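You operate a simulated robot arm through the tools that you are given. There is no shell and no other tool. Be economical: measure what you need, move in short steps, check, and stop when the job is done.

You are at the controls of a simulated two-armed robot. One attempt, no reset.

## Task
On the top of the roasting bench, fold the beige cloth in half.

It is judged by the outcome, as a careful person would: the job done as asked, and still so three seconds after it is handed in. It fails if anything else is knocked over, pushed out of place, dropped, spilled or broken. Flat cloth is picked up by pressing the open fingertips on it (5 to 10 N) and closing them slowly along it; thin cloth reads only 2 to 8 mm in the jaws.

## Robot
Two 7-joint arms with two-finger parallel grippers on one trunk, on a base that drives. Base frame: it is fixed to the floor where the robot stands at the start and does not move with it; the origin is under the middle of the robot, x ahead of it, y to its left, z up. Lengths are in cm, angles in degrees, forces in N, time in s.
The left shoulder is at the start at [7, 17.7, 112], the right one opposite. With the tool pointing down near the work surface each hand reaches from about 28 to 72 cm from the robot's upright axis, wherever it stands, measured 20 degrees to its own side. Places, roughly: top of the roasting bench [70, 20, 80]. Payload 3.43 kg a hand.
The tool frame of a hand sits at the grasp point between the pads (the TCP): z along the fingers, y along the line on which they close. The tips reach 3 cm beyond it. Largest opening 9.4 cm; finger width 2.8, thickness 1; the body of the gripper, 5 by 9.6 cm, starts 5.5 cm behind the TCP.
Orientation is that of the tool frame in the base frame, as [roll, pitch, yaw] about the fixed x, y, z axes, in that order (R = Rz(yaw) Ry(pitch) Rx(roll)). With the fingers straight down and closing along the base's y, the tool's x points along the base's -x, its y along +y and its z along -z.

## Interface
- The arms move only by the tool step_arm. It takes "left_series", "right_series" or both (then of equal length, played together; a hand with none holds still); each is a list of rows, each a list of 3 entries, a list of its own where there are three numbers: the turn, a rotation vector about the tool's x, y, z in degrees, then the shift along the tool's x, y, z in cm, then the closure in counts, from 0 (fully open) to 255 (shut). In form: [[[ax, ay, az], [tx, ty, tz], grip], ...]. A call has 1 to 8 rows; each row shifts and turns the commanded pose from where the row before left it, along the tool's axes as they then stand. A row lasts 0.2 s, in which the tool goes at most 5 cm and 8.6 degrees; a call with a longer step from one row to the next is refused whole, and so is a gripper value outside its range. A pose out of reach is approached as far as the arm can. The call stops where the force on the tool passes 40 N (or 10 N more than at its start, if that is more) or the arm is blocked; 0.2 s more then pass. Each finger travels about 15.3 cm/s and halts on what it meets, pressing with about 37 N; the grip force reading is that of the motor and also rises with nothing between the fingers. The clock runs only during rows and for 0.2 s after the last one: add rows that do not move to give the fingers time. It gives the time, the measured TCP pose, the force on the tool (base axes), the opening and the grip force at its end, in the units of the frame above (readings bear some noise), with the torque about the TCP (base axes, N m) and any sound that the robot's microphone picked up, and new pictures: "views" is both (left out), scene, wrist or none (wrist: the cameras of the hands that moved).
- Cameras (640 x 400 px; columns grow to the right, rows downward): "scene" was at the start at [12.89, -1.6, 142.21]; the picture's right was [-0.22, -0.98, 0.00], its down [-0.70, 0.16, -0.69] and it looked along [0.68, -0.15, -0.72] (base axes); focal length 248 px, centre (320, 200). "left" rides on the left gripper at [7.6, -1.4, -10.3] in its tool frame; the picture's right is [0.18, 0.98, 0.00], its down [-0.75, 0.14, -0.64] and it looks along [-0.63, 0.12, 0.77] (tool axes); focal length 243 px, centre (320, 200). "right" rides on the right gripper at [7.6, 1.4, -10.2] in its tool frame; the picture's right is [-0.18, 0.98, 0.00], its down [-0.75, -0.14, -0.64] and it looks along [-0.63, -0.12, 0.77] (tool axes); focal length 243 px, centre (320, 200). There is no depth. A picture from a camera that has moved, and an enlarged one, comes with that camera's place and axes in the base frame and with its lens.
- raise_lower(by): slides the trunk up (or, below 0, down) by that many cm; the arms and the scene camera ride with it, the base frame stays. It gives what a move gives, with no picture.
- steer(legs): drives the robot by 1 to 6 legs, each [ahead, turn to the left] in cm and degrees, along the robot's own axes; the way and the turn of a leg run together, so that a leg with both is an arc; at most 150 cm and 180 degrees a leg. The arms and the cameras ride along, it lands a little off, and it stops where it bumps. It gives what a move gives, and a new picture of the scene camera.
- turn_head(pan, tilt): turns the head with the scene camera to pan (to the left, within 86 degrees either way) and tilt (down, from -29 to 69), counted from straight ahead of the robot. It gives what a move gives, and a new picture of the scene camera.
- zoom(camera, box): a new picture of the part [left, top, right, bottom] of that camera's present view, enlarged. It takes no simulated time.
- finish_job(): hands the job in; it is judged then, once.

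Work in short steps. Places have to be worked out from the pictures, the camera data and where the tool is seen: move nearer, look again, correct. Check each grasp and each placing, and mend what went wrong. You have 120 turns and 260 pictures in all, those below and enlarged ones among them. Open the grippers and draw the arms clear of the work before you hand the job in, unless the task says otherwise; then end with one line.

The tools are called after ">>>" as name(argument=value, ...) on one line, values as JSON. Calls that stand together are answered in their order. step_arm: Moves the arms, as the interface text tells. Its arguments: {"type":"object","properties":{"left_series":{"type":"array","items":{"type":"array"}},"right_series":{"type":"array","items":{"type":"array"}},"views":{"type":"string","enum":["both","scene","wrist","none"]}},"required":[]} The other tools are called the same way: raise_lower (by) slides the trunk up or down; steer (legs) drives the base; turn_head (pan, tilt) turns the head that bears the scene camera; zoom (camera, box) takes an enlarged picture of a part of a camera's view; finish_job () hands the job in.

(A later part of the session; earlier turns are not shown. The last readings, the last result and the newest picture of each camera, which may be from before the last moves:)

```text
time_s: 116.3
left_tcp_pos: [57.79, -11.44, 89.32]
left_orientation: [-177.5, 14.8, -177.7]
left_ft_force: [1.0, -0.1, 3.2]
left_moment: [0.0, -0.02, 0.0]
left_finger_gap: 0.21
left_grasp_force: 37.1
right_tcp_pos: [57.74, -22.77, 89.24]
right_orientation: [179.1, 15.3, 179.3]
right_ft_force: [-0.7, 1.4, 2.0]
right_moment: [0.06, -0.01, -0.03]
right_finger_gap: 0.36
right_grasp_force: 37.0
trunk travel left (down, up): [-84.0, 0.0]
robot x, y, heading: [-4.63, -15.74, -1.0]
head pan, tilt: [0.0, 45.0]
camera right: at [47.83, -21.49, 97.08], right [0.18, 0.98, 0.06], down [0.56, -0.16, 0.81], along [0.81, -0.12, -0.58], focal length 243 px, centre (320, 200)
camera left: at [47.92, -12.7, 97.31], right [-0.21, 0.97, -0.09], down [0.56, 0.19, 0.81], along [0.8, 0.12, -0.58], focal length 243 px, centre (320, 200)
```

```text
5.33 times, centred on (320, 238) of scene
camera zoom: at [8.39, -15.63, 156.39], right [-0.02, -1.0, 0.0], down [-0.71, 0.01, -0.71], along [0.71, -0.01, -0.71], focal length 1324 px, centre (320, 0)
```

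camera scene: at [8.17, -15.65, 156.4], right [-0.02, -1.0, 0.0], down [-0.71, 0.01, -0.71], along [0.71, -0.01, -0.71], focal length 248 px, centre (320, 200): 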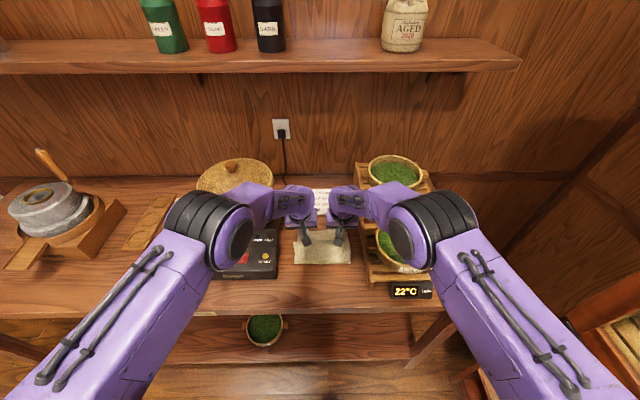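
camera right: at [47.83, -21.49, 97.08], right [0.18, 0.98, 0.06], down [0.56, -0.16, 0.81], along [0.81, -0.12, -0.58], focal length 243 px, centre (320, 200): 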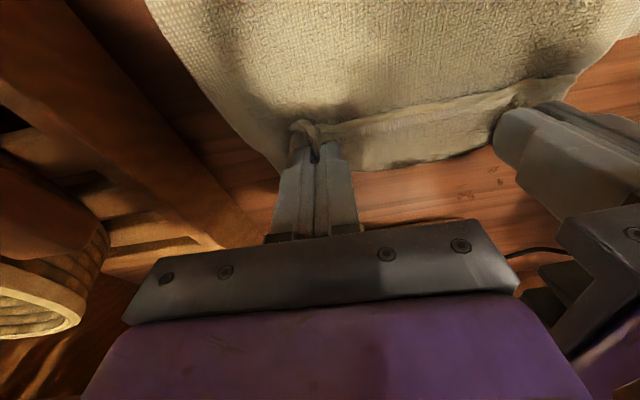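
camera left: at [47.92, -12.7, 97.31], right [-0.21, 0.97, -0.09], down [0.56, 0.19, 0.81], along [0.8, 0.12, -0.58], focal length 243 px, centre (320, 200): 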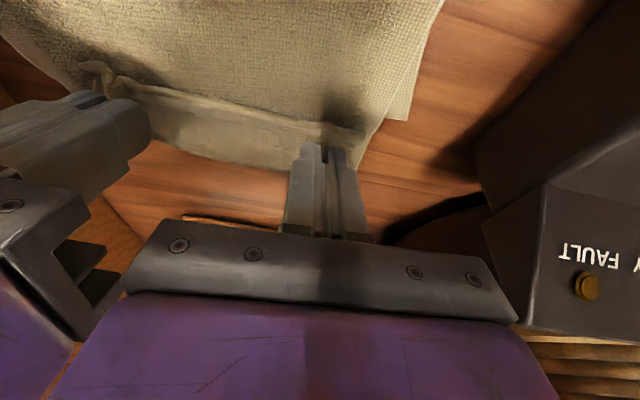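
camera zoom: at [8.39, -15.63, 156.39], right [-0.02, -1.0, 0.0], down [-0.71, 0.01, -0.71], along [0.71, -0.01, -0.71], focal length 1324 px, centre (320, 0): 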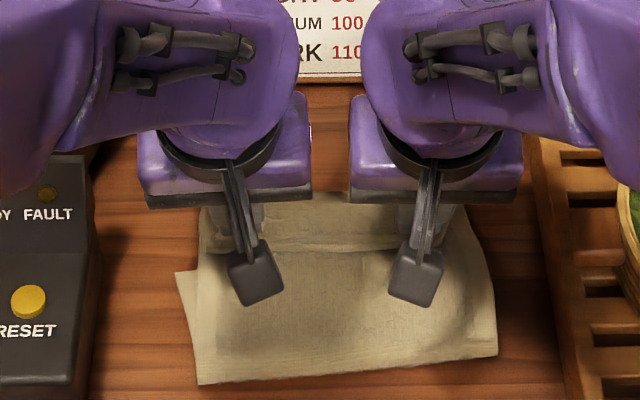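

The flap beyond the grip is wider than I assumed (~3 cm), so the top edge is at x≈61 while the lower far corner is at x≈55.4. I hop the edge back 6 cm so both edges coincide, letting the slack fall toward me.

>>> step_arm(left_series=[[[0, 0, 0], [-0.4, 0, -1.5], 255], [[0, 0, 0], [0.4, 0, -1.4], 255], [[0, 0, 0], [1.7, 0, -0.5], 255], [[0, 0, 0], [1.7, 0, -0.4], 255], [[0, 0, 0], [1.7, 0, 0.4], 255], [[0, 0, 0], [0.9, 0, 1.4], 255], [[0, 0, 0], [0.3, 0, 0.9], 255], [[0, 0, 0], [0.15, 0, 0.5], 255]], right_series=[[[0, 0, 0], [-0.4, 0, -1.5], 255], [[0, 0, 0], [0.4, 0, -1.4], 255], [[0, 0, 0], [1.7, 0, -0.5], 255], [[0, 0, 0], [1.7, 0, -0.4], 255], [[0, 0, 0], [1.7, 0, 0.4], 255], [[0, 0, 0], [0.9, 0, 1.4], 255], [[0, 0, 0], [0.3, 0, 0.9], 255], [[0, 0, 0], [0.15, 0, 0.5], 255]], views="wrist")

>>> zoom(camera="scene", box=[260, 200, 380, 275])

```text
time_s: 118.1
left_tcp_pos: [51.64, -11.68, 89.01]
left_orientation: [-177.3, 16.0, -177.5]
left_ft_force: [-3.6, 1.1, 22.2]
left_moment: [0.08, 0.19, 0.01]
left_finger_gap: 0.23
left_grasp_force: 36.8
right_tcp_pos: [51.35, -22.93, 88.88]
right_orientation: [178.8, 16.0, 179.2]
right_ft_force: [-3.0, -0.3, 17.5]
right_moment: [0.02, 0.14, -0.02]
right_finger_gap: 0.38
right_grasp_force: 37.0
trunk travel left (down, up): [-84.0, 0.0]
robot x, y, heading: [-4.61, -15.43, -1.2]
head pan, tilt: [0.0, 45.0]
stopped in row 8 (left hand): the force on the tool passed its limit (the readings are from after the stop); the commanded pose is now the measured one
camera right: at [41.2, -21.45, 96.64], right [0.19, 0.98, 0.07], down [0.54, -0.16, 0.82], along [0.82, -0.12, -0.56], focal length 243 px, centre (320, 200)
camera left: at [41.55, -12.98, 96.8], right [-0.21, 0.97, -0.1], down [0.54, 0.2, 0.82], along [0.81, 0.12, -0.57], focal length 243 px, centre (320, 200)
```

right: 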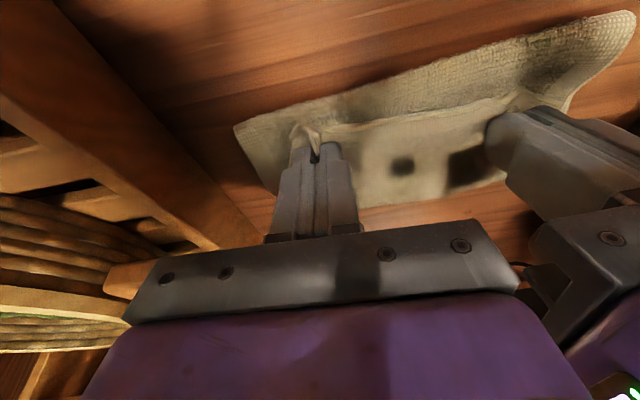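
left: 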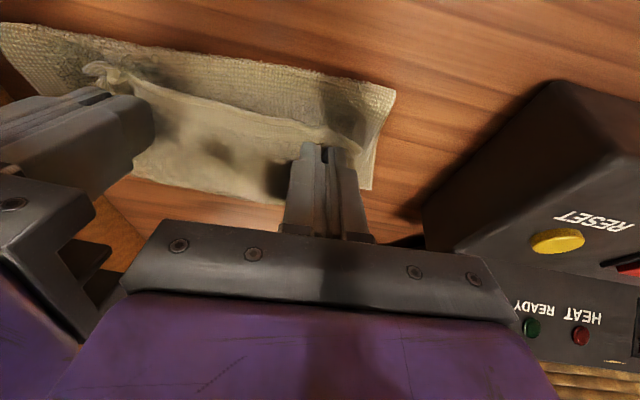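

```text
5.33 times, centred on (320, 238) of scene
camera zoom: at [7.54, -15.63, 156.49], right [-0.02, -1.0, 0.0], down [-0.7, 0.01, -0.71], along [0.71, -0.01, -0.7], focal length 1324 px, centre (320, 0)
```

zoom: 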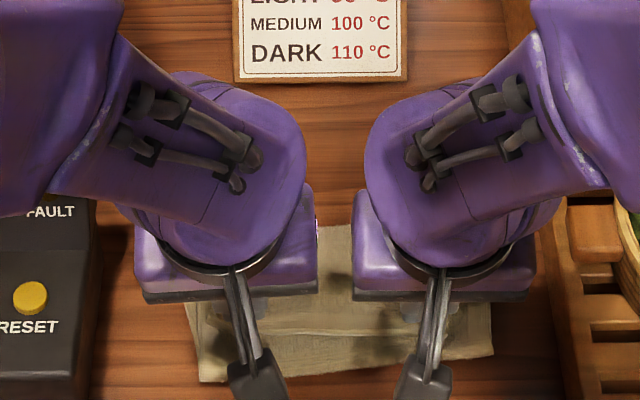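

I can't resolve the layers with the hands in the way. The stack is pressed down here, so I release gently, lift and back off to inspect.

>>> step_arm(left_series=[[[0, 0, 0], [-0.05, 0, -0.2], 235], [[0, 0, 0], [0, 0, 0], 215], [[0, 0, 0], [0, 0, 0], 200], [[0, 0, 0], [0, 0, 0], 190], [[0, 0, 0], [0, 0, -1], 190], [[0, 0, 0], [-0.4, 0, -2], 190], [[0, 0, 0], [-0.8, 0, -3], 190], [[0, 0, 0], [-0.8, 0, -3], 190]], right_series=[[[0, 0, 0], [-0.05, 0, -0.2], 235], [[0, 0, 0], [0, 0, 0], 215], [[0, 0, 0], [0, 0, 0], 200], [[0, 0, 0], [0, 0, 0], 190], [[0, 0, 0], [0, 0, -1], 190], [[0, 0, 0], [-0.4, 0, -2], 190], [[0, 0, 0], [-0.8, 0, -3], 190], [[0, 0, 0], [-0.8, 0, -3], 190]], views="wrist")

```text
time_s: 119.9
left_tcp_pos: [51.3, -11.38, 97.74]
left_orientation: [-177.4, 15.3, -177.3]
left_ft_force: [0.1, 0.1, -0.8]
left_moment: [0.03, 0.01, 0.02]
left_finger_gap: 2.38
left_grasp_force: 0.1
right_tcp_pos: [51.18, -23.01, 97.73]
right_orientation: [179.0, 15.7, 179.3]
right_ft_force: [-0.3, -0.5, -0.1]
right_moment: [0.01, -0.05, 0.01]
right_finger_gap: 2.39
right_grasp_force: 0.1
trunk travel left (down, up): [-84.0, 0.0]
robot x, y, heading: [-4.48, -15.92, -1.0]
head pan, tilt: [0.0, 45.0]
camera right: at [41.11, -21.59, 105.5], right [0.18, 0.98, 0.07], down [0.55, -0.16, 0.82], along [0.81, -0.11, -0.57], focal length 243 px, centre (320, 200)
camera left: at [41.4, -12.62, 105.67], right [-0.21, 0.97, -0.09], down [0.55, 0.2, 0.81], along [0.81, 0.12, -0.58], focal length 243 px, centre (320, 200)
```

right: 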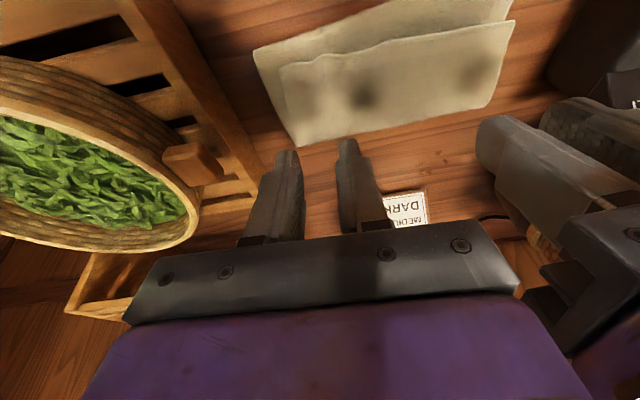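
left: 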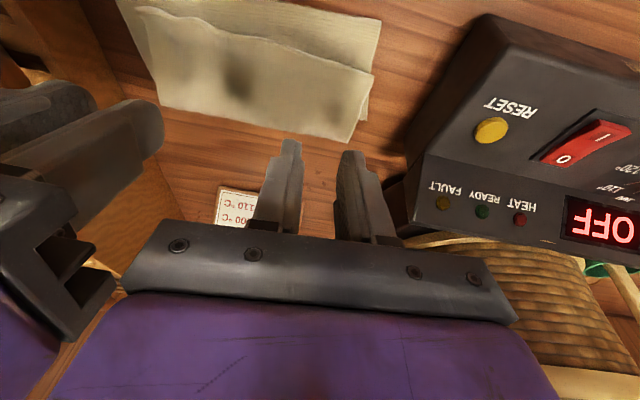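

Interesting: it now lies quite flat, with the top layer's edge toward me. I back off to see it entirely.

>>> steer(legs=[[-24, 0]])

>>> step_arm(left_series=[[[0, 0, 0], [0, 4.5, 0], 190], [[0, 0, 0], [0, 4.5, 0], 190], [[0, 0, 0], [0, 4.5, 0], 190]], right_series=[[[0, 0, 0], [0, -4.5, 0], 190], [[0, 0, 0], [0, -4.5, 0], 190], [[0, 0, 0], [0, -4.5, 0], 190]], views="none")

>>> zoom(camera="scene", box=[260, 140, 390, 221])

```text
time_s: 121.7
left_tcp_pos: [27.96, -10.73, 97.73]
left_orientation: [-177.4, 15.2, -177.1]
left_ft_force: [-0.5, 0.4, 1.5]
left_moment: [-0.02, 0.0, 0.01]
left_finger_gap: 2.4
left_grasp_force: 0.0
right_tcp_pos: [27.9, -22.31, 97.54]
right_orientation: [179.0, 15.5, 179.7]
right_ft_force: [0.1, 0.6, -0.6]
right_moment: [0.01, 0.01, -0.01]
right_finger_gap: 2.41
right_grasp_force: 0.1
trunk travel left (down, up): [-84.0, 0.0]
robot x, y, heading: [-28.22, -15.48, -0.3]
head pan, tilt: [0.0, 45.0]
camera scene: at [-14.92, -15.28, 156.36], right [-0.01, -1.0, 0.0], down [-0.71, 0.01, -0.71], along [0.71, -0.01, -0.71], focal length 248 px, centre (320, 200)
```

scene: 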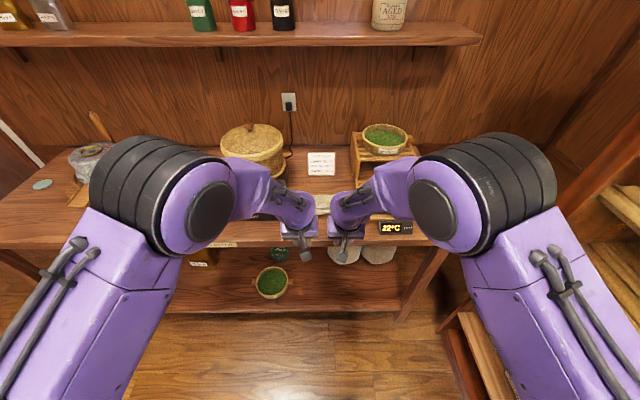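

```text
time_s: 122.5
left_tcp_pos: [27.07, 2.76, 97.16]
left_orientation: [-177.5, 15.4, -177.1]
left_ft_force: [-0.1, -0.3, 0.6]
left_moment: [-0.02, 0.0, -0.03]
left_finger_gap: 2.4
left_grasp_force: 0.1
right_tcp_pos: [27.7, -36.09, 97.27]
right_orientation: [179.0, 15.7, 179.7]
right_ft_force: [-0.4, -0.6, -0.3]
right_moment: [0.02, -0.01, 0.05]
right_finger_gap: 2.38
right_grasp_force: 0.1
trunk travel left (down, up): [-84.0, 0.0]
robot x, y, heading: [-28.01, -15.2, -0.4]
head pan, tilt: [0.0, 45.0]
```

```text
4.92 times, centred on (325, 180) of scene
camera zoom: at [-15.19, -15.28, 156.38], right [-0.01, -1.0, 0.0], down [-0.71, 0.01, -0.71], along [0.71, -0.01, -0.71], focal length 1222 px, centre (295, 296)
```

zoom: 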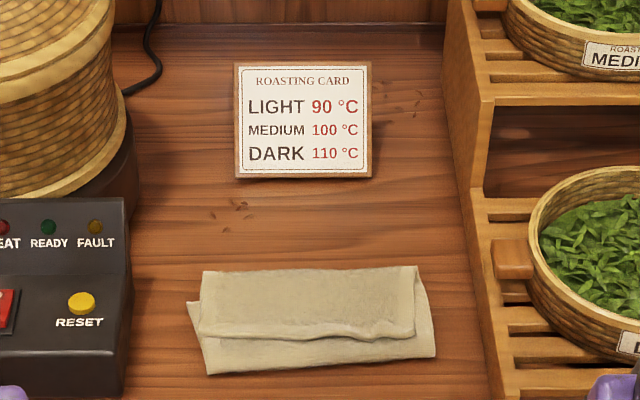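

It lies as a Z: lower far edge at x≈55, a crease at ≈47.8, a second crease at ≈58.6, and the top edge lying back at x≈51.3 (y −8.7 to −25.7). I'll regrip that top edge, lift it upright, and lay it forward only to x≈55 so both edges meet. First reposition the hands.

>>> step_arm(left_series=[[[-1.66, 0, 3.45], [0, -4.5, -0.5], 190], [[0, 0, 0], [0, -4.5, -0.5], 190], [[0, 0, 0], [0, -4.5, -0.5], 190], [[0, 0, 0], [0, -0.6, 0], 190]], right_series=[[[0.97, 0, -0.26], [0, 4.4, -0.5], 190], [[0, 0, 0], [0, 4.4, -0.5], 190], [[0, 0, 0], [0, 4.2, -0.5], 190], [[0, 0, 0], [0, 0, 0], 190]], views="none")

>>> steer(legs=[[24, 0]])

```text
time_s: 123.5
left_tcp_pos: [27.23, -10.79, 98.62]
left_orientation: [-178.7, 14.8, -178.8]
left_ft_force: [0.7, -0.9, -0.2]
left_moment: [0.05, 0.01, 0.02]
left_finger_gap: 2.4
left_grasp_force: 0.1
right_tcp_pos: [27.56, -23.35, 99.1]
right_orientation: [179.0, 15.3, 178.4]
right_ft_force: [-0.8, 0.0, 0.3]
right_moment: [0.03, -0.01, -0.03]
right_finger_gap: 2.36
right_grasp_force: 0.0
trunk travel left (down, up): [-84.0, 0.0]
robot x, y, heading: [-28.09, -15.16, -0.5]
head pan, tilt: [0.0, 45.0]
```

```text
time_s: 125.3
left_tcp_pos: [51.87, -11.42, 99.01]
left_orientation: [-178.5, 15.1, -179.0]
left_ft_force: [0.3, -0.3, 0.9]
left_moment: [0.0, 0.0, 0.02]
left_finger_gap: 2.39
left_grasp_force: 0.0
right_tcp_pos: [52.21, -23.86, 99.22]
right_orientation: [178.9, 15.5, 178.3]
right_ft_force: [0.1, 0.2, 0.3]
right_moment: [0.0, 0.01, 0.02]
right_finger_gap: 2.38
right_grasp_force: 0.1
trunk travel left (down, up): [-84.0, 0.0]
robot x, y, heading: [-3.43, -15.48, -0.8]
head pan, tilt: [0.0, 45.0]
camera scene: at [9.44, -15.6, 156.39], right [-0.01, -1.0, 0.0], down [-0.71, 0.01, -0.71], along [0.71, -0.01, -0.71], focal length 248 px, centre (320, 200)
```

scene: 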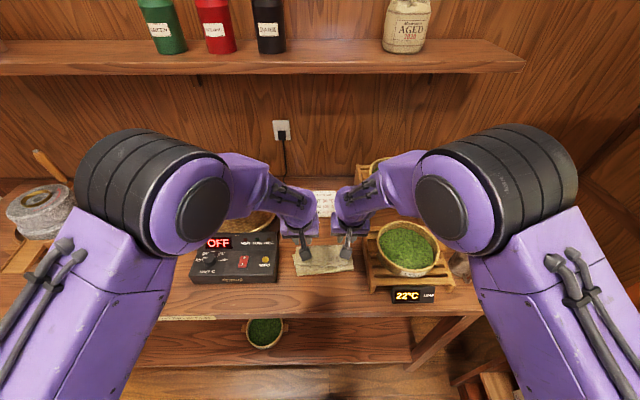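

Lowering to just above the top edge and checking with the wrist cameras.

>>> step_arm(left_series=[[[0, 0, 0], [0.7, 0, 3.9], 190], [[0, 0, 0], [0.7, 0, 3.9], 190], [[0, 0, 0], [0, 0, 0], 190]], right_series=[[[0, 0, 0], [0.8, 0.4, 3.9], 190], [[0, 0, 0], [0.8, 0.4, 3.9], 190], [[0, 0, 0], [0, 0, 0], 190]], views="wrist")

```text
time_s: 126.1
left_tcp_pos: [52.86, -11.67, 91.22]
left_orientation: [-178.6, 15.1, -179.0]
left_ft_force: [-0.1, -0.2, -0.5]
left_moment: [0.03, 0.05, 0.03]
left_finger_gap: 2.41
left_grasp_force: 0.0
right_tcp_pos: [52.72, -22.76, 91.08]
right_orientation: [179.0, 15.5, 178.4]
right_ft_force: [-0.1, 0.1, -0.5]
right_moment: [0.01, -0.04, 0.0]
right_finger_gap: 2.4
right_grasp_force: 0.1
trunk travel left (down, up): [-84.0, 0.0]
robot x, y, heading: [-3.58, -15.14, -0.9]
head pan, tilt: [0.0, 45.0]
camera right: at [42.72, -21.19, 98.98], right [0.2, 0.98, 0.06], down [0.55, -0.17, 0.82], along [0.81, -0.13, -0.57], focal length 243 px, centre (320, 200)
camera left: at [42.88, -12.88, 99.2], right [-0.19, 0.98, -0.07], down [0.56, 0.17, 0.81], along [0.81, 0.11, -0.58], focal length 243 px, centre (320, 200)
```

right: 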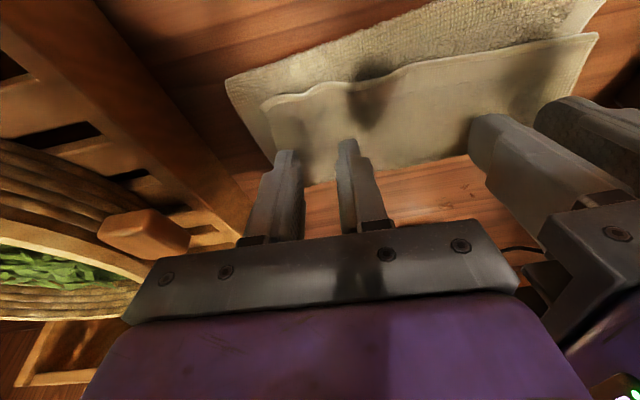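
left: 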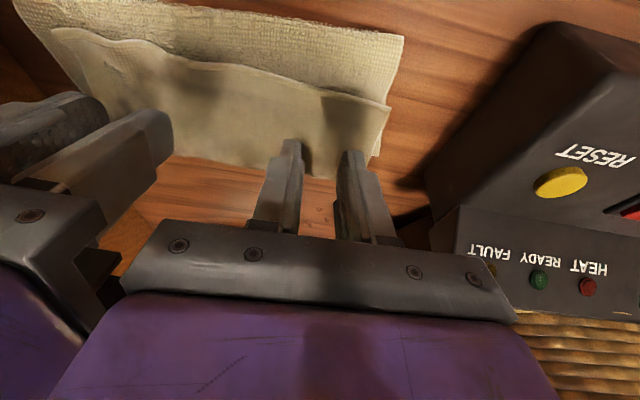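

Top edge is at x≈50.2; I move 0.6 cm back and lower to contact.

>>> step_arm(left_series=[[[0, 0, 0], [0.7, 0, 0.4], 190], [[0, 0, 0], [0.25, 0, 0.8], 190], [[0, 0, 0], [0.1, 0, 0.35], 190], [[0, 0, 0], [0, 0, 0], 190]], right_series=[[[0, 0, 0], [0.7, 0, 0.4], 190], [[0, 0, 0], [0.25, 0, 0.7], 190], [[0, 0, 0], [0.1, 0, 0.3], 190], [[0, 0, 0], [0, 0, 0], 190]], views="none")

```text
time_s: 127.1
left_tcp_pos: [52.13, -11.6, 89.31]
left_orientation: [-178.5, 15.1, -179.0]
left_ft_force: [1.7, -0.5, 1.8]
left_moment: [0.02, -0.05, -0.01]
left_finger_gap: 2.42
left_grasp_force: 0.0
right_tcp_pos: [52.26, -22.82, 89.69]
right_orientation: [179.0, 15.4, 178.2]
right_ft_force: [-0.5, 0.4, 0.7]
right_moment: [-0.03, 0.0, -0.03]
right_finger_gap: 2.42
right_grasp_force: 0.0
trunk travel left (down, up): [-84.0, 0.0]
robot x, y, heading: [-3.74, -15.46, -0.6]
head pan, tilt: [0.0, 45.0]
```

Light contact on the left; I press a bit more on each and close slowly.

>>> step_arm(left_series=[[[0, 0, 0], [0.04, 0, 0.12], 190], [[0, 0, 0], [0, 0, 0], 202], [[0, 0, 0], [0, 0, 0], 214], [[0, 0, 0], [0, 0, 0], 226], [[0, 0, 0], [0, 0, 0], 238], [[0, 0, 0], [0, 0, 0], 250], [[0, 0, 0], [0, 0, 0], 255], [[0, 0, 0], [0, 0, 0], 255]], right_series=[[[0, 0, 0], [0.12, 0, 0.45], 190], [[0, 0, 0], [0, 0, 0], 202], [[0, 0, 0], [0, 0, 0], 214], [[0, 0, 0], [0, 0, 0], 226], [[0, 0, 0], [0, 0, 0], 238], [[0, 0, 0], [0, 0, 0], 250], [[0, 0, 0], [0, 0, 0], 255], [[0, 0, 0], [0, 0, 0], 255]], views="wrist")

```text
time_s: 128.9
left_tcp_pos: [52.02, -11.77, 89.25]
left_orientation: [-178.4, 15.0, -178.9]
left_ft_force: [1.4, -5.6, 3.3]
left_moment: [-0.19, 0.01, 0.05]
left_finger_gap: 0.26
left_grasp_force: 37.2
right_tcp_pos: [52.2, -22.86, 89.24]
right_orientation: [178.8, 15.3, 178.3]
right_ft_force: [-0.1, 6.3, 2.4]
right_moment: [0.2, 0.02, 0.0]
right_finger_gap: 0.38
right_grasp_force: 37.4
trunk travel left (down, up): [-84.0, 0.0]
robot x, y, heading: [-3.57, -15.62, -0.3]
head pan, tilt: [0.0, 45.0]
camera right: at [42.19, -21.23, 97.12], right [0.2, 0.98, 0.07], down [0.55, -0.17, 0.82], along [0.81, -0.13, -0.57], focal length 243 px, centre (320, 200)
camera left: at [42.09, -12.92, 97.2], right [-0.19, 0.98, -0.07], down [0.56, 0.17, 0.81], along [0.81, 0.11, -0.58], focal length 243 px, centre (320, 200)
```

right: 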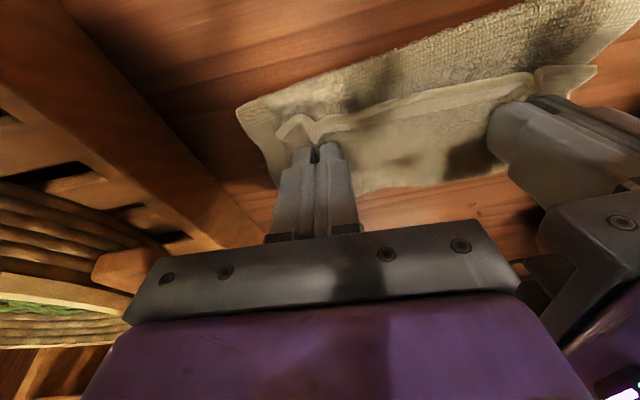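
left: 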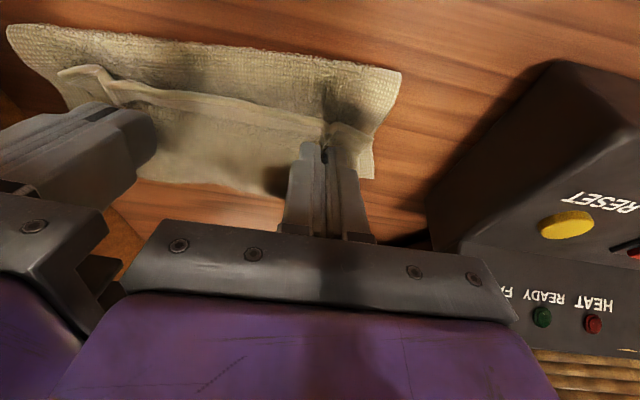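

Both hold the top edge (3–4 mm). I lift straight up ~12 cm to peel the top layer upright.

>>> step_arm(left_series=[[[0, 0, 0], [-0.3, -0.3, -1.0], 255], [[0, 0, 0], [-0.5, 0, -1.9], 255], [[0, 0, 0], [-0.5, 0, -1.9], 255], [[0, 0, 0], [-0.5, 0, -1.9], 255], [[0, 0, 0], [-0.5, 0, -1.9], 255], [[0, 0, 0], [-0.5, 0, -1.9], 255], [[0, 0, 0], [-0.5, 0, -1.9], 255], [[0, 0, 0], [0, 0, 0], 255]], right_series=[[[0, 0, 0], [-0.3, 0.3, -1.0], 255], [[0, 0, 0], [-0.5, 0, -1.9], 255], [[0, 0, 0], [-0.5, 0, -1.9], 255], [[0, 0, 0], [-0.5, 0, -1.9], 255], [[0, 0, 0], [-0.5, 0, -1.9], 255], [[0, 0, 0], [-0.5, 0, -1.9], 255], [[0, 0, 0], [-0.5, 0, -1.9], 255], [[0, 0, 0], [0, 0, 0], 255]], views="wrist")

>>> zoom(camera="scene", box=[240, 180, 400, 280])

```text
time_s: 130.7
left_tcp_pos: [51.81, -11.37, 101.98]
left_orientation: [-178.2, 14.7, -178.7]
left_ft_force: [0.8, -9.0, 0.7]
left_moment: [-0.26, -0.04, 0.05]
left_finger_gap: 0.31
left_grasp_force: 36.8
right_tcp_pos: [51.93, -22.67, 101.76]
right_orientation: [178.6, 14.8, 177.8]
right_ft_force: [-0.6, 9.3, 0.8]
right_moment: [0.29, 0.03, -0.04]
right_finger_gap: 0.36
right_grasp_force: 36.7
trunk travel left (down, up): [-84.0, 0.0]
robot x, y, heading: [-3.59, -15.42, -0.7]
head pan, tilt: [0.0, 45.0]
camera right: at [42.02, -21.1, 109.67], right [0.21, 0.98, 0.07], down [0.56, -0.18, 0.81], along [0.8, -0.13, -0.58], focal length 243 px, centre (320, 200)
camera left: at [41.93, -12.56, 110.05], right [-0.19, 0.98, -0.08], down [0.56, 0.17, 0.81], along [0.8, 0.11, -0.58], focal length 243 px, centre (320, 200)
```

right: 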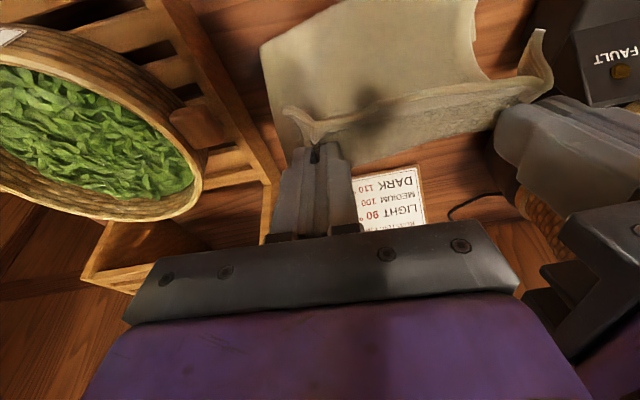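
left: 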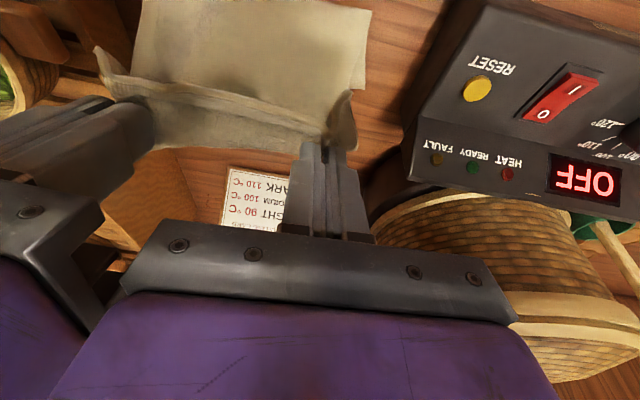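

```text
4.00 times, centred on (320, 230) of scene
camera zoom: at [9.66, -15.6, 156.37], right [-0.01, -1.0, 0.0], down [-0.71, 0.01, -0.71], along [0.71, -0.01, -0.71], focal length 993 px, centre (320, 80)
```

zoom: 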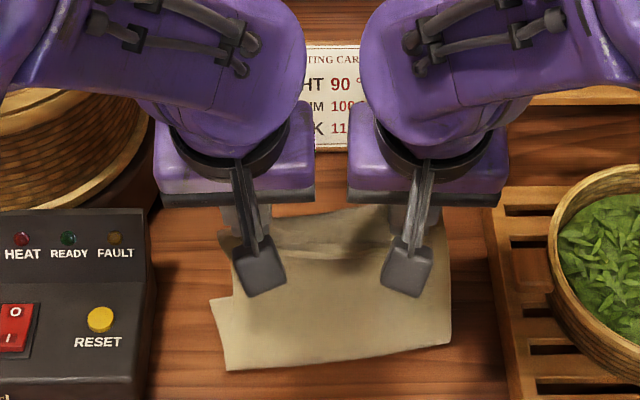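

As predicted: crease ≈49, lower corner at x≈54.8, sheet rising to the hands. I relax tension and bring the hands back 9 cm so the sheet rolls toward me, enlarging the lower half.

>>> step_arm(left_series=[[[0, 0, 0], [0.1, -0.4, 0.5], 255], [[0, 0, 0], [0, 0, 0], 255]], right_series=[[[0, 0, 0], [0.1, 0.3, 0.5], 255], [[0, 0, 0], [0, 0, 0], 255]], views="none")

>>> steer(legs=[[-9, 0]])

>>> zoom(camera="scene", box=[240, 170, 400, 270])

```text
time_s: 131.3
left_tcp_pos: [52.13, -11.76, 101.93]
left_orientation: [-177.7, 15.1, -178.1]
left_ft_force: [-0.3, -1.8, -0.6]
left_moment: [-0.01, 0.0, -0.04]
left_finger_gap: 0.27
left_grasp_force: 37.4
right_tcp_pos: [52.37, -22.38, 101.81]
right_orientation: [178.1, 15.5, 177.6]
right_ft_force: [-0.2, 1.0, 0.3]
right_moment: [0.0, 0.05, -0.04]
right_finger_gap: 0.37
right_grasp_force: 36.6
trunk travel left (down, up): [-84.0, 0.0]
robot x, y, heading: [-3.54, -15.55, -0.8]
head pan, tilt: [0.0, 45.0]
```

```text
time_s: 132.4
left_tcp_pos: [43.35, -11.31, 101.65]
left_orientation: [-178.0, 14.8, -178.1]
left_ft_force: [0.6, -3.7, -0.4]
left_moment: [-0.14, -0.01, 0.0]
left_finger_gap: 0.29
left_grasp_force: 37.2
right_tcp_pos: [43.36, -22.48, 101.31]
right_orientation: [178.3, 15.1, 177.5]
right_ft_force: [-0.2, 4.4, -0.3]
right_moment: [0.12, 0.02, 0.02]
right_finger_gap: 0.33
right_grasp_force: 37.2
trunk travel left (down, up): [-84.0, 0.0]
robot x, y, heading: [-12.68, -15.47, -0.4]
head pan, tilt: [0.0, 45.0]
camera scene: at [0.86, -15.48, 156.34], right [-0.01, -1.0, 0.0], down [-0.71, 0.01, -0.71], along [0.71, -0.01, -0.71], focal length 248 px, centre (320, 200)
```

scene: 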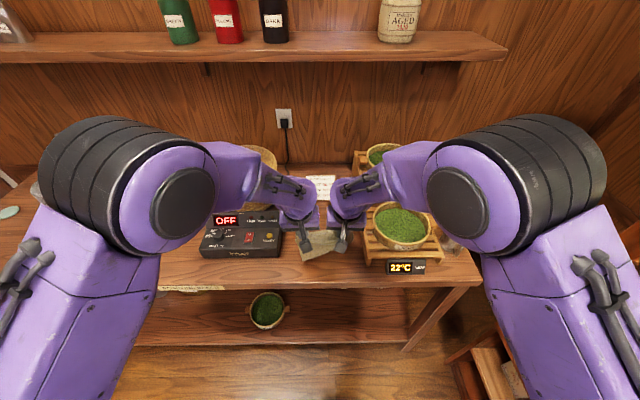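

```text
4.00 times, centred on (320, 220) of scene
camera zoom: at [0.86, -15.48, 156.34], right [-0.01, -1.0, 0.0], down [-0.71, 0.01, -0.71], along [0.71, -0.01, -0.71], focal length 993 px, centre (320, 120)
```

zoom: 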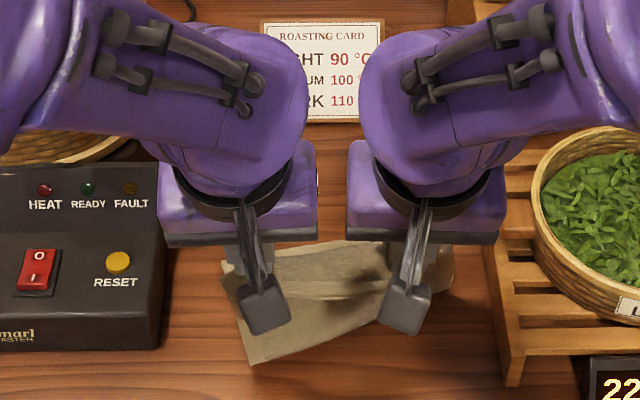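

Left side rolled back well (crease ≈44), the right lags (≈50). I check with the wrist cameras while lowering 1 cm.

>>> step_arm(left_series=[[[0, 0, 0], [0.2, -0.1, 0.6], 255], [[0, 0, 0], [0, 0, 0], 255]], right_series=[[[0, 0, 0], [0.5, 0.1, 0.8], 255], [[0, 0, 0], [0, 0, 0], 255]], views="wrist")

```text
time_s: 133.0
left_tcp_pos: [43.21, -11.46, 101.22]
left_orientation: [-177.5, 14.6, -177.6]
left_ft_force: [-0.5, -2.0, -0.5]
left_moment: [-0.08, 0.01, -0.02]
left_finger_gap: 0.28
left_grasp_force: 36.9
right_tcp_pos: [43.11, -22.45, 100.8]
right_orientation: [177.9, 15.2, 176.9]
right_ft_force: [-0.2, 2.5, 0.0]
right_moment: [0.03, 0.0, -0.01]
right_finger_gap: 0.33
right_grasp_force: 37.4
trunk travel left (down, up): [-84.0, 0.0]
robot x, y, heading: [-12.92, -15.65, -0.7]
head pan, tilt: [0.0, 45.0]
camera right: at [33.09, -20.83, 108.71], right [0.22, 0.97, 0.08], down [0.55, -0.19, 0.81], along [0.81, -0.13, -0.58], focal length 243 px, centre (320, 200)
camera left: at [33.29, -12.72, 109.29], right [-0.21, 0.97, -0.09], down [0.56, 0.19, 0.81], along [0.8, 0.12, -0.58], focal length 243 px, centre (320, 200)
```

right: 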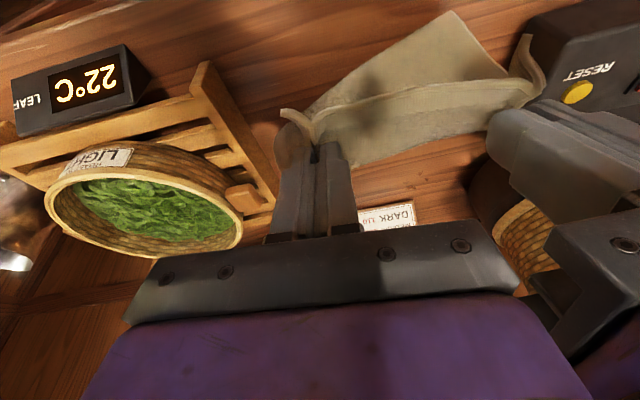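
left: 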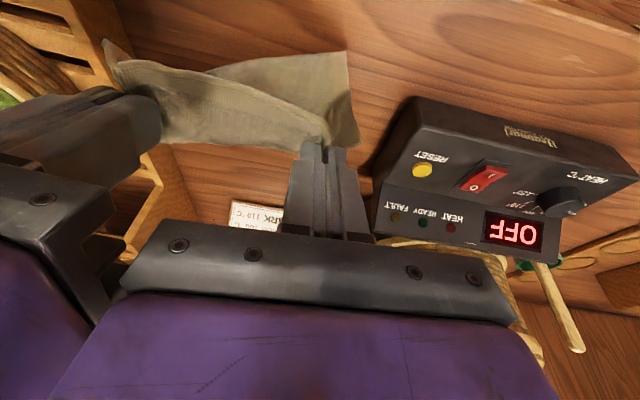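

The cloth has unrolled: its other edge now lies toward me from (43,−10) to (48.4,−24.4) and the sheet bellies forward up to the hands. So simply bringing the held edge down onto that edge makes the fold, with the crease at the far side. I match its slant and lower.

>>> step_arm(left_series=[[[0, 0, 0], [-0.6, 0, 0.2], 255], [[0, 0, 0], [-0.6, -0.1, 0.2], 255], [[0, 0, 0], [-0.6, -0.1, 0.2], 255], [[0, 0, 0], [0.65, 0, 2.4], 255], [[0, 0, 0], [0.65, 0, 2.4], 255], [[0, 0, 0], [0, 0, 0], 255]], right_series=[[[0, 0, 0], [-2.0, 0.2, 0.53], 255], [[0, 0, 0], [-2.0, 0.2, 0.53], 255], [[0, 0, 0], [-2.0, 0.2, 0.53], 255], [[0, 0, 0], [0.65, 0, 2.4], 255], [[0, 0, 0], [0.65, 0, 2.4], 255], [[0, 0, 0], [0, 0, 0], 255]], views="wrist")

>>> zoom(camera="scene", box=[240, 170, 400, 270])

```text
time_s: 134.4
left_tcp_pos: [44.95, -11.75, 96.01]
left_orientation: [-178.0, 14.9, -178.0]
left_ft_force: [2.6, -5.1, -0.9]
left_moment: [-0.16, -0.13, 0.05]
left_finger_gap: 0.28
left_grasp_force: 37.3
right_tcp_pos: [49.15, -21.82, 95.85]
right_orientation: [178.3, 15.3, 177.5]
right_ft_force: [-3.1, 4.7, -0.1]
right_moment: [0.18, 0.07, 0.08]
right_finger_gap: 0.37
right_grasp_force: 37.0
trunk travel left (down, up): [-84.0, 0.0]
robot x, y, heading: [-12.8, -15.64, -0.9]
head pan, tilt: [0.0, 45.0]
camera right: at [39.16, -20.17, 103.75], right [0.21, 0.97, 0.08], down [0.55, -0.18, 0.81], along [0.81, -0.13, -0.58], focal length 243 px, centre (320, 200)
camera left: at [35.02, -12.95, 104.01], right [-0.2, 0.98, -0.08], down [0.56, 0.18, 0.81], along [0.8, 0.12, -0.58], focal length 243 px, centre (320, 200)
```

right: 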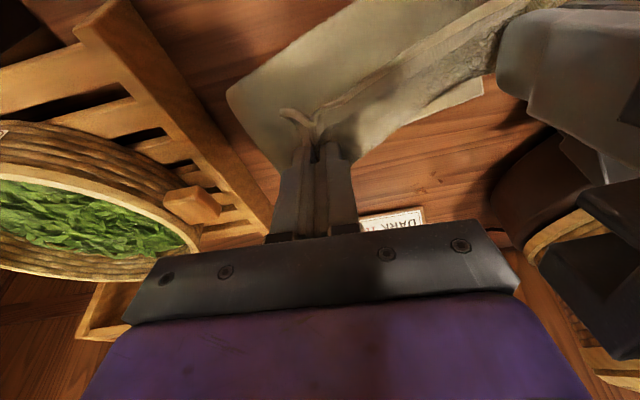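
left: 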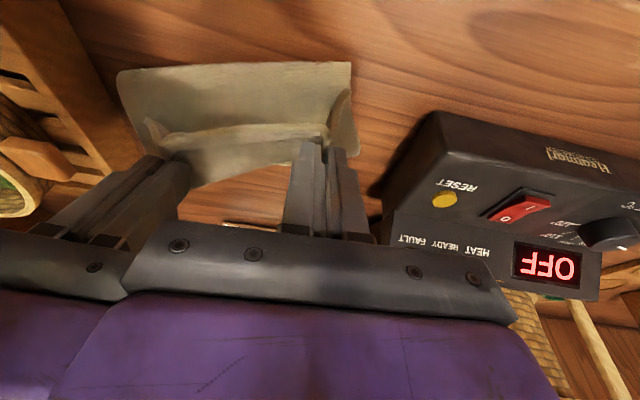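

```text
4.00 times, centred on (320, 220) of scene
camera zoom: at [0.38, -15.49, 156.39], right [-0.01, -1.0, 0.0], down [-0.71, 0.01, -0.71], along [0.71, -0.01, -0.71], focal length 993 px, centre (320, 120)
```

zoom: 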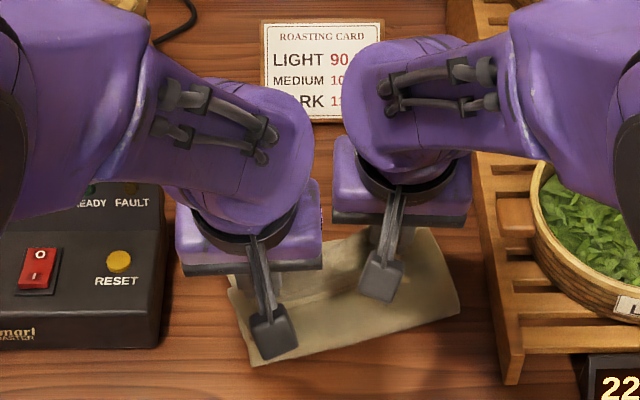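

The edges show a lower layer only ~8 cm deep again; the stack slides rather than rolling. Better: pull the held edge forward until the whole cloth is flat in its original place (already gripped at its far edge), then do a proper high fold. I level the hands and drive forward.

>>> step_arm(left_series=[[[0, 0, 0], [-1.4, 0.1, 0.4], 255], [[0, 0, 0], [-1.4, 0.1, 0.4], 255], [[0, 0, 0], [-1.3, 0, 0.4], 255], [[0, 0, 0], [0, 0, 0], 255]], right_series=[[[0, 0, 0], [0, -0.1, 0], 255], [[0, 0, 0], [0, 0, 0], 255], [[0, 0, 0], [0, 0, 0], 255], [[0, 0, 0], [0, 0, 0], 255]], views="none")

>>> steer(legs=[[16, 0]])

>>> zoom(camera="scene", box=[220, 180, 420, 305])

```text
time_s: 135.4
left_tcp_pos: [49.17, -11.61, 96.06]
left_orientation: [-177.9, 14.9, -178.1]
left_ft_force: [0.3, 0.6, -0.3]
left_moment: [0.02, 0.02, 0.02]
left_finger_gap: 0.28
left_grasp_force: 36.5
right_tcp_pos: [49.16, -21.95, 95.96]
right_orientation: [178.3, 15.2, 177.6]
right_ft_force: [-0.3, 0.4, -1.0]
right_moment: [-0.03, 0.0, -0.04]
right_finger_gap: 0.35
right_grasp_force: 37.2
trunk travel left (down, up): [-84.0, 0.0]
robot x, y, heading: [-13.06, -15.77, -0.6]
head pan, tilt: [0.0, 45.0]
```

```text
time_s: 136.8
left_tcp_pos: [64.31, -11.52, 96.11]
left_orientation: [-177.9, 15.0, -177.9]
left_ft_force: [-0.3, 0.1, -0.2]
left_moment: [0.03, 0.0, -0.01]
left_finger_gap: 0.28
left_grasp_force: 37.4
right_tcp_pos: [64.27, -21.83, 96.06]
right_orientation: [178.2, 15.4, 177.8]
right_ft_force: [-0.1, -0.3, -0.4]
right_moment: [-0.01, 0.01, 0.0]
right_finger_gap: 0.35
right_grasp_force: 36.9
trunk travel left (down, up): [-84.0, 0.0]
robot x, y, heading: [2.5, -15.64, -0.5]
head pan, tilt: [0.0, 45.0]
camera scene: at [15.52, -15.55, 156.41], right [-0.01, -1.0, 0.0], down [-0.71, 0.0, -0.71], along [0.71, 0.0, -0.71], focal length 248 px, centre (320, 200)
```

scene: 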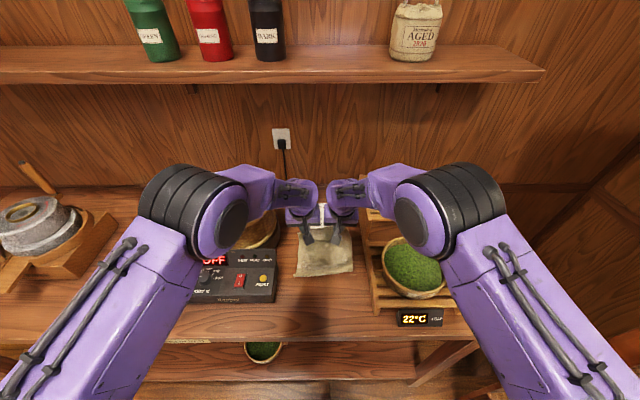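

```text
3.20 times, centred on (320, 242) of scene
camera zoom: at [15.52, -15.55, 156.41], right [-0.01, -1.0, 0.0], down [-0.71, 0.0, -0.71], along [0.71, 0.0, -0.71], focal length 794 px, centre (320, 64)
```

zoom: 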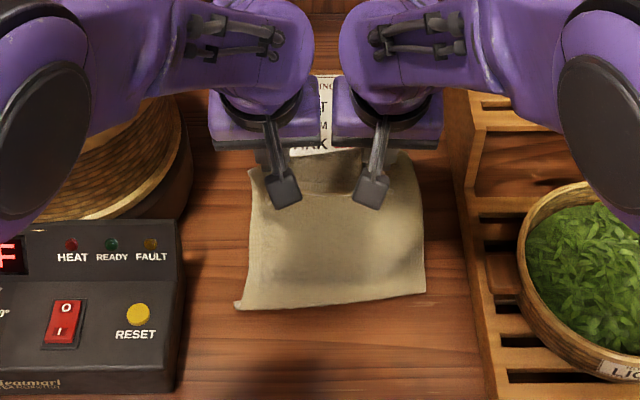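

The pull unrolled it: the other edge now lies nearly straight toward me at x≈53–54.6, the belly forward, and the held edge faces me – exactly what is needed. I bring the held edge back over it: base 5 cm back, then arms back and down.

>>> steer(legs=[[-5, 0]])

>>> step_arm(left_series=[[[0, 0, 0], [1.2, 0, 1.3], 255], [[0, 0, 0], [1.2, 0, 1.3], 255], [[0, 0, 0], [1.2, 0, 1.3], 255], [[0, 0, 0], [0, 0, 0], 255]], right_series=[[[0, 0, 0], [1.1, -0.1, 1.3], 255], [[0, 0, 0], [1.1, -0.1, 1.3], 255], [[0, 0, 0], [1.1, 0, 1.3], 255], [[0, 0, 0], [0, 0, 0], 255]], views="wrist")

>>> zoom(camera="scene", box=[240, 180, 400, 280])

```text
time_s: 137.7
left_tcp_pos: [60.49, -11.25, 95.27]
left_orientation: [-177.9, 14.4, -177.7]
left_ft_force: [1.3, 0.1, 0.2]
left_moment: [0.0, 0.0, -0.04]
left_finger_gap: 0.29
left_grasp_force: 36.9
right_tcp_pos: [60.59, -21.67, 95.37]
right_orientation: [178.3, 14.6, 177.8]
right_ft_force: [-0.4, 0.3, -0.1]
right_moment: [-0.01, 0.09, 0.04]
right_finger_gap: 0.36
right_grasp_force: 36.9
trunk travel left (down, up): [-84.0, 0.0]
robot x, y, heading: [-1.8, -15.5, -0.3]
head pan, tilt: [0.0, 45.0]
camera scene: at [12.47, -15.52, 156.28], right [-0.01, -1.0, 0.0], down [-0.71, 0.0, -0.7], along [0.7, 0.0, -0.71], focal length 248 px, centre (320, 200)
```

scene: 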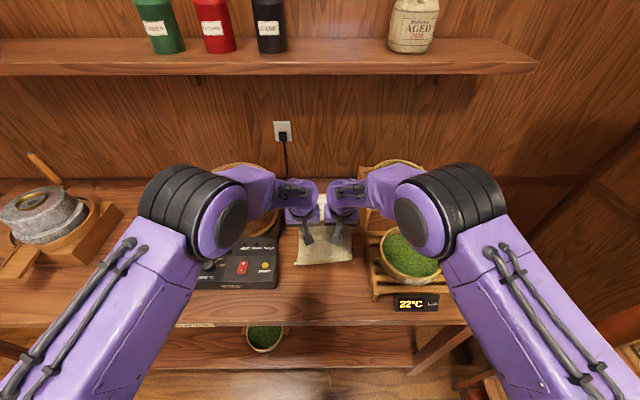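

```text
time_s: 138.7
left_tcp_pos: [57.24, -11.63, 91.32]
left_orientation: [-177.9, 14.9, -177.7]
left_ft_force: [0.4, 0.2, -0.5]
left_moment: [0.0, 0.02, 0.03]
left_finger_gap: 0.28
left_grasp_force: 36.7
right_tcp_pos: [57.49, -21.66, 91.18]
right_orientation: [178.2, 15.4, 177.8]
right_ft_force: [0.1, -0.7, 0.2]
right_moment: [-0.06, 0.01, 0.01]
right_finger_gap: 0.36
right_grasp_force: 37.1
trunk travel left (down, up): [-84.0, 0.0]
robot x, y, heading: [-2.03, -15.83, -0.2]
head pan, tilt: [0.0, 45.0]
camera right: at [47.59, -20.11, 99.17], right [0.21, 0.98, 0.08], down [0.55, -0.18, 0.81], along [0.81, -0.13, -0.58], focal length 243 px, centre (320, 200)
camera left: at [47.39, -12.92, 99.28], right [-0.21, 0.97, -0.08], down [0.56, 0.19, 0.81], along [0.8, 0.12, -0.58], focal length 243 px, centre (320, 200)
```

right: 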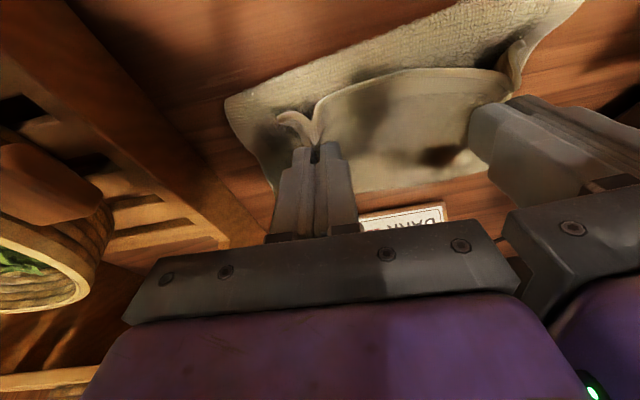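
left: 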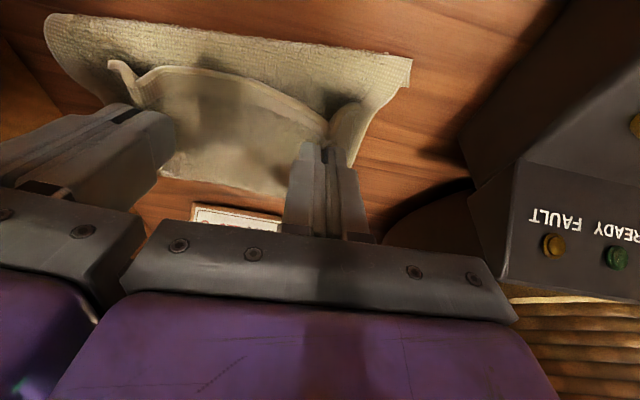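

```text
4.00 times, centred on (320, 230) of scene
camera zoom: at [11.08, -15.51, 156.38], right [-0.01, -1.0, 0.0], down [-0.71, 0.0, -0.71], along [0.71, 0.0, -0.71], focal length 993 px, centre (320, 80)
```

zoom: 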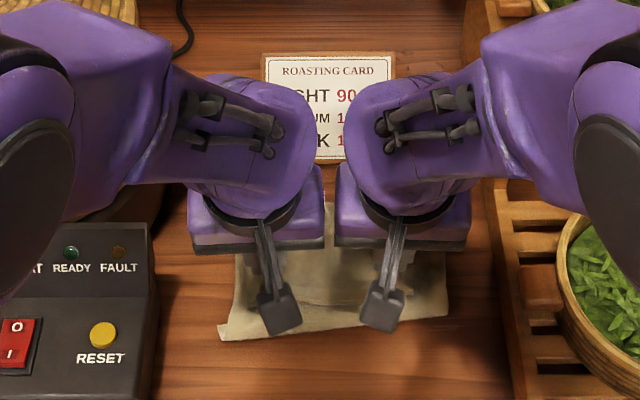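

Excellent – the faces show a true fold: the lower edge near me at x≈52.4–54.9, crease at ≈66.5 (≈13 cm, half the cloth), and the held edge at ≈55.5. I set it down the last bit onto the lower edge.

>>> step_arm(left_series=[[[0, 0, 0], [0.92, 0, 0.34], 255], [[0, 0, 0], [0.92, 0, 0.34], 255], [[0, 0, 0], [0.92, 0, 0.34], 255], [[0, 0, 0], [0.05, 0, 0.2], 255], [[0, 0, 0], [0, 0, 0], 255]], right_series=[[[0, 0, 0], [0.53, 0, 0.45], 255], [[0, 0, 0], [0.53, -0.2, 0.45], 255], [[0, 0, 0], [0.53, -0.2, 0.45], 255], [[0, 0, 0], [0.05, 0, 0.2], 255], [[0, 0, 0], [0, 0, 0], 255]], views="wrist")

```text
time_s: 139.9
left_tcp_pos: [54.97, -11.54, 89.54]
left_orientation: [-177.9, 14.9, -177.6]
left_ft_force: [0.7, -0.9, 0.8]
left_moment: [-0.01, 0.02, 0.02]
left_finger_gap: 0.27
left_grasp_force: 36.9
right_tcp_pos: [56.45, -21.95, 89.38]
right_orientation: [178.3, 15.3, 177.8]
right_ft_force: [-0.2, 0.9, 1.0]
right_moment: [0.0, 0.02, 0.01]
right_finger_gap: 0.35
right_grasp_force: 36.8
trunk travel left (down, up): [-84.0, 0.0]
robot x, y, heading: [-1.89, -15.13, -0.4]
head pan, tilt: [0.0, 45.0]
camera right: at [46.56, -20.44, 97.31], right [0.21, 0.98, 0.08], down [0.55, -0.18, 0.81], along [0.81, -0.13, -0.58], focal length 243 px, centre (320, 200)
camera left: at [45.12, -12.93, 97.51], right [-0.21, 0.97, -0.08], down [0.56, 0.19, 0.81], along [0.8, 0.12, -0.58], focal length 243 px, centre (320, 200)
```

right: 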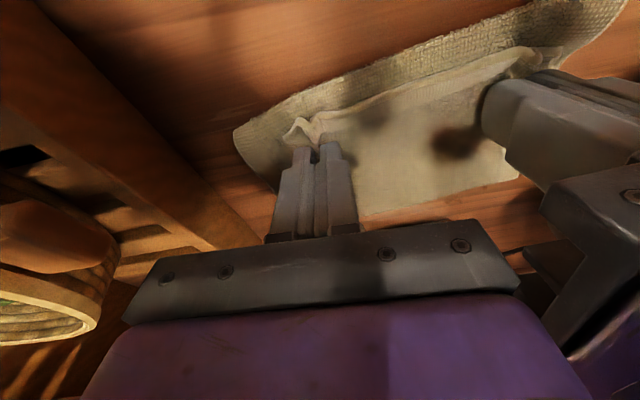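
left: 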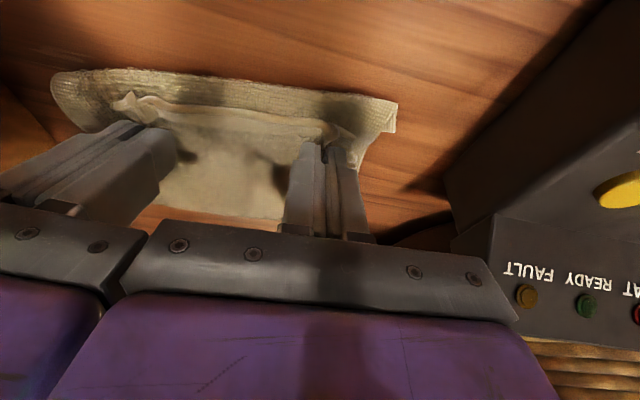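

Remaining offset is ~2 cm on the left and ~0.7 on the right; a small hop back to close it, then press.

>>> step_arm(left_series=[[[0, 0, 0], [-0.2, 0, -1.2], 255], [[0, 0, 0], [1.2, 0, -0.3], 255], [[0, 0, 0], [1.2, 0, 0.3], 255], [[0, 0, 0], [0.2, 0, 0.75], 255], [[0, 0, 0], [0.1, 0, 0.4], 255], [[0, 0, 0], [0, 0, 0], 255]], right_series=[[[0, 0, 0], [-0.2, 0, -1.2], 255], [[0, 0, 0], [0.6, -0.1, -0.15], 255], [[0, 0, 0], [0.6, -0.1, 0.15], 255], [[0, 0, 0], [0.2, 0, 0.75], 255], [[0, 0, 0], [0.1, 0, 0.4], 255], [[0, 0, 0], [0, 0, 0], 255]], views="wrist")

```text
time_s: 141.3
left_tcp_pos: [52.43, -11.89, 89.03]
left_orientation: [-177.8, 15.2, -177.6]
left_ft_force: [2.8, -0.5, 18.7]
left_moment: [0.01, -0.01, -0.03]
left_finger_gap: 0.31
left_grasp_force: 37.3
right_tcp_pos: [55.1, -22.11, 89.29]
right_orientation: [178.3, 15.5, 177.8]
right_ft_force: [-0.4, 1.6, 2.7]
right_moment: [0.05, -0.02, 0.02]
right_finger_gap: 0.35
right_grasp_force: 37.4
trunk travel left (down, up): [-84.0, 0.0]
robot x, y, heading: [-1.83, -15.76, -0.3]
head pan, tilt: [0.0, 45.0]
camera right: at [45.07, -20.53, 97.16], right [0.21, 0.98, 0.08], down [0.55, -0.18, 0.82], along [0.81, -0.13, -0.57], focal length 243 px, centre (320, 200)
camera left: at [42.56, -13.07, 96.91], right [-0.21, 0.97, -0.08], down [0.55, 0.19, 0.81], along [0.81, 0.12, -0.58], focal length 243 px, centre (320, 200)
```

right: 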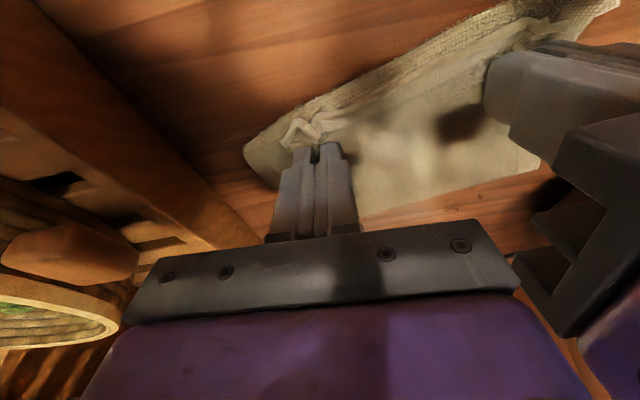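
left: 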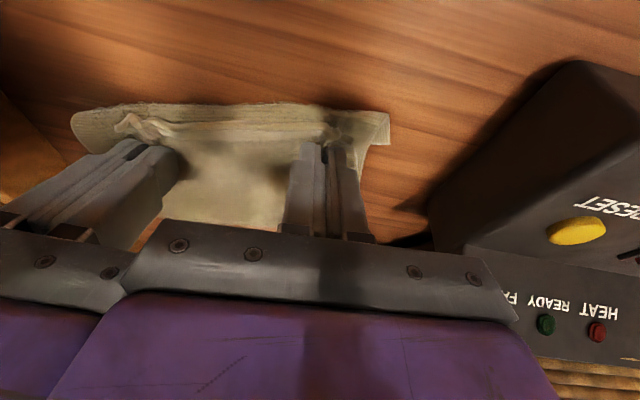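

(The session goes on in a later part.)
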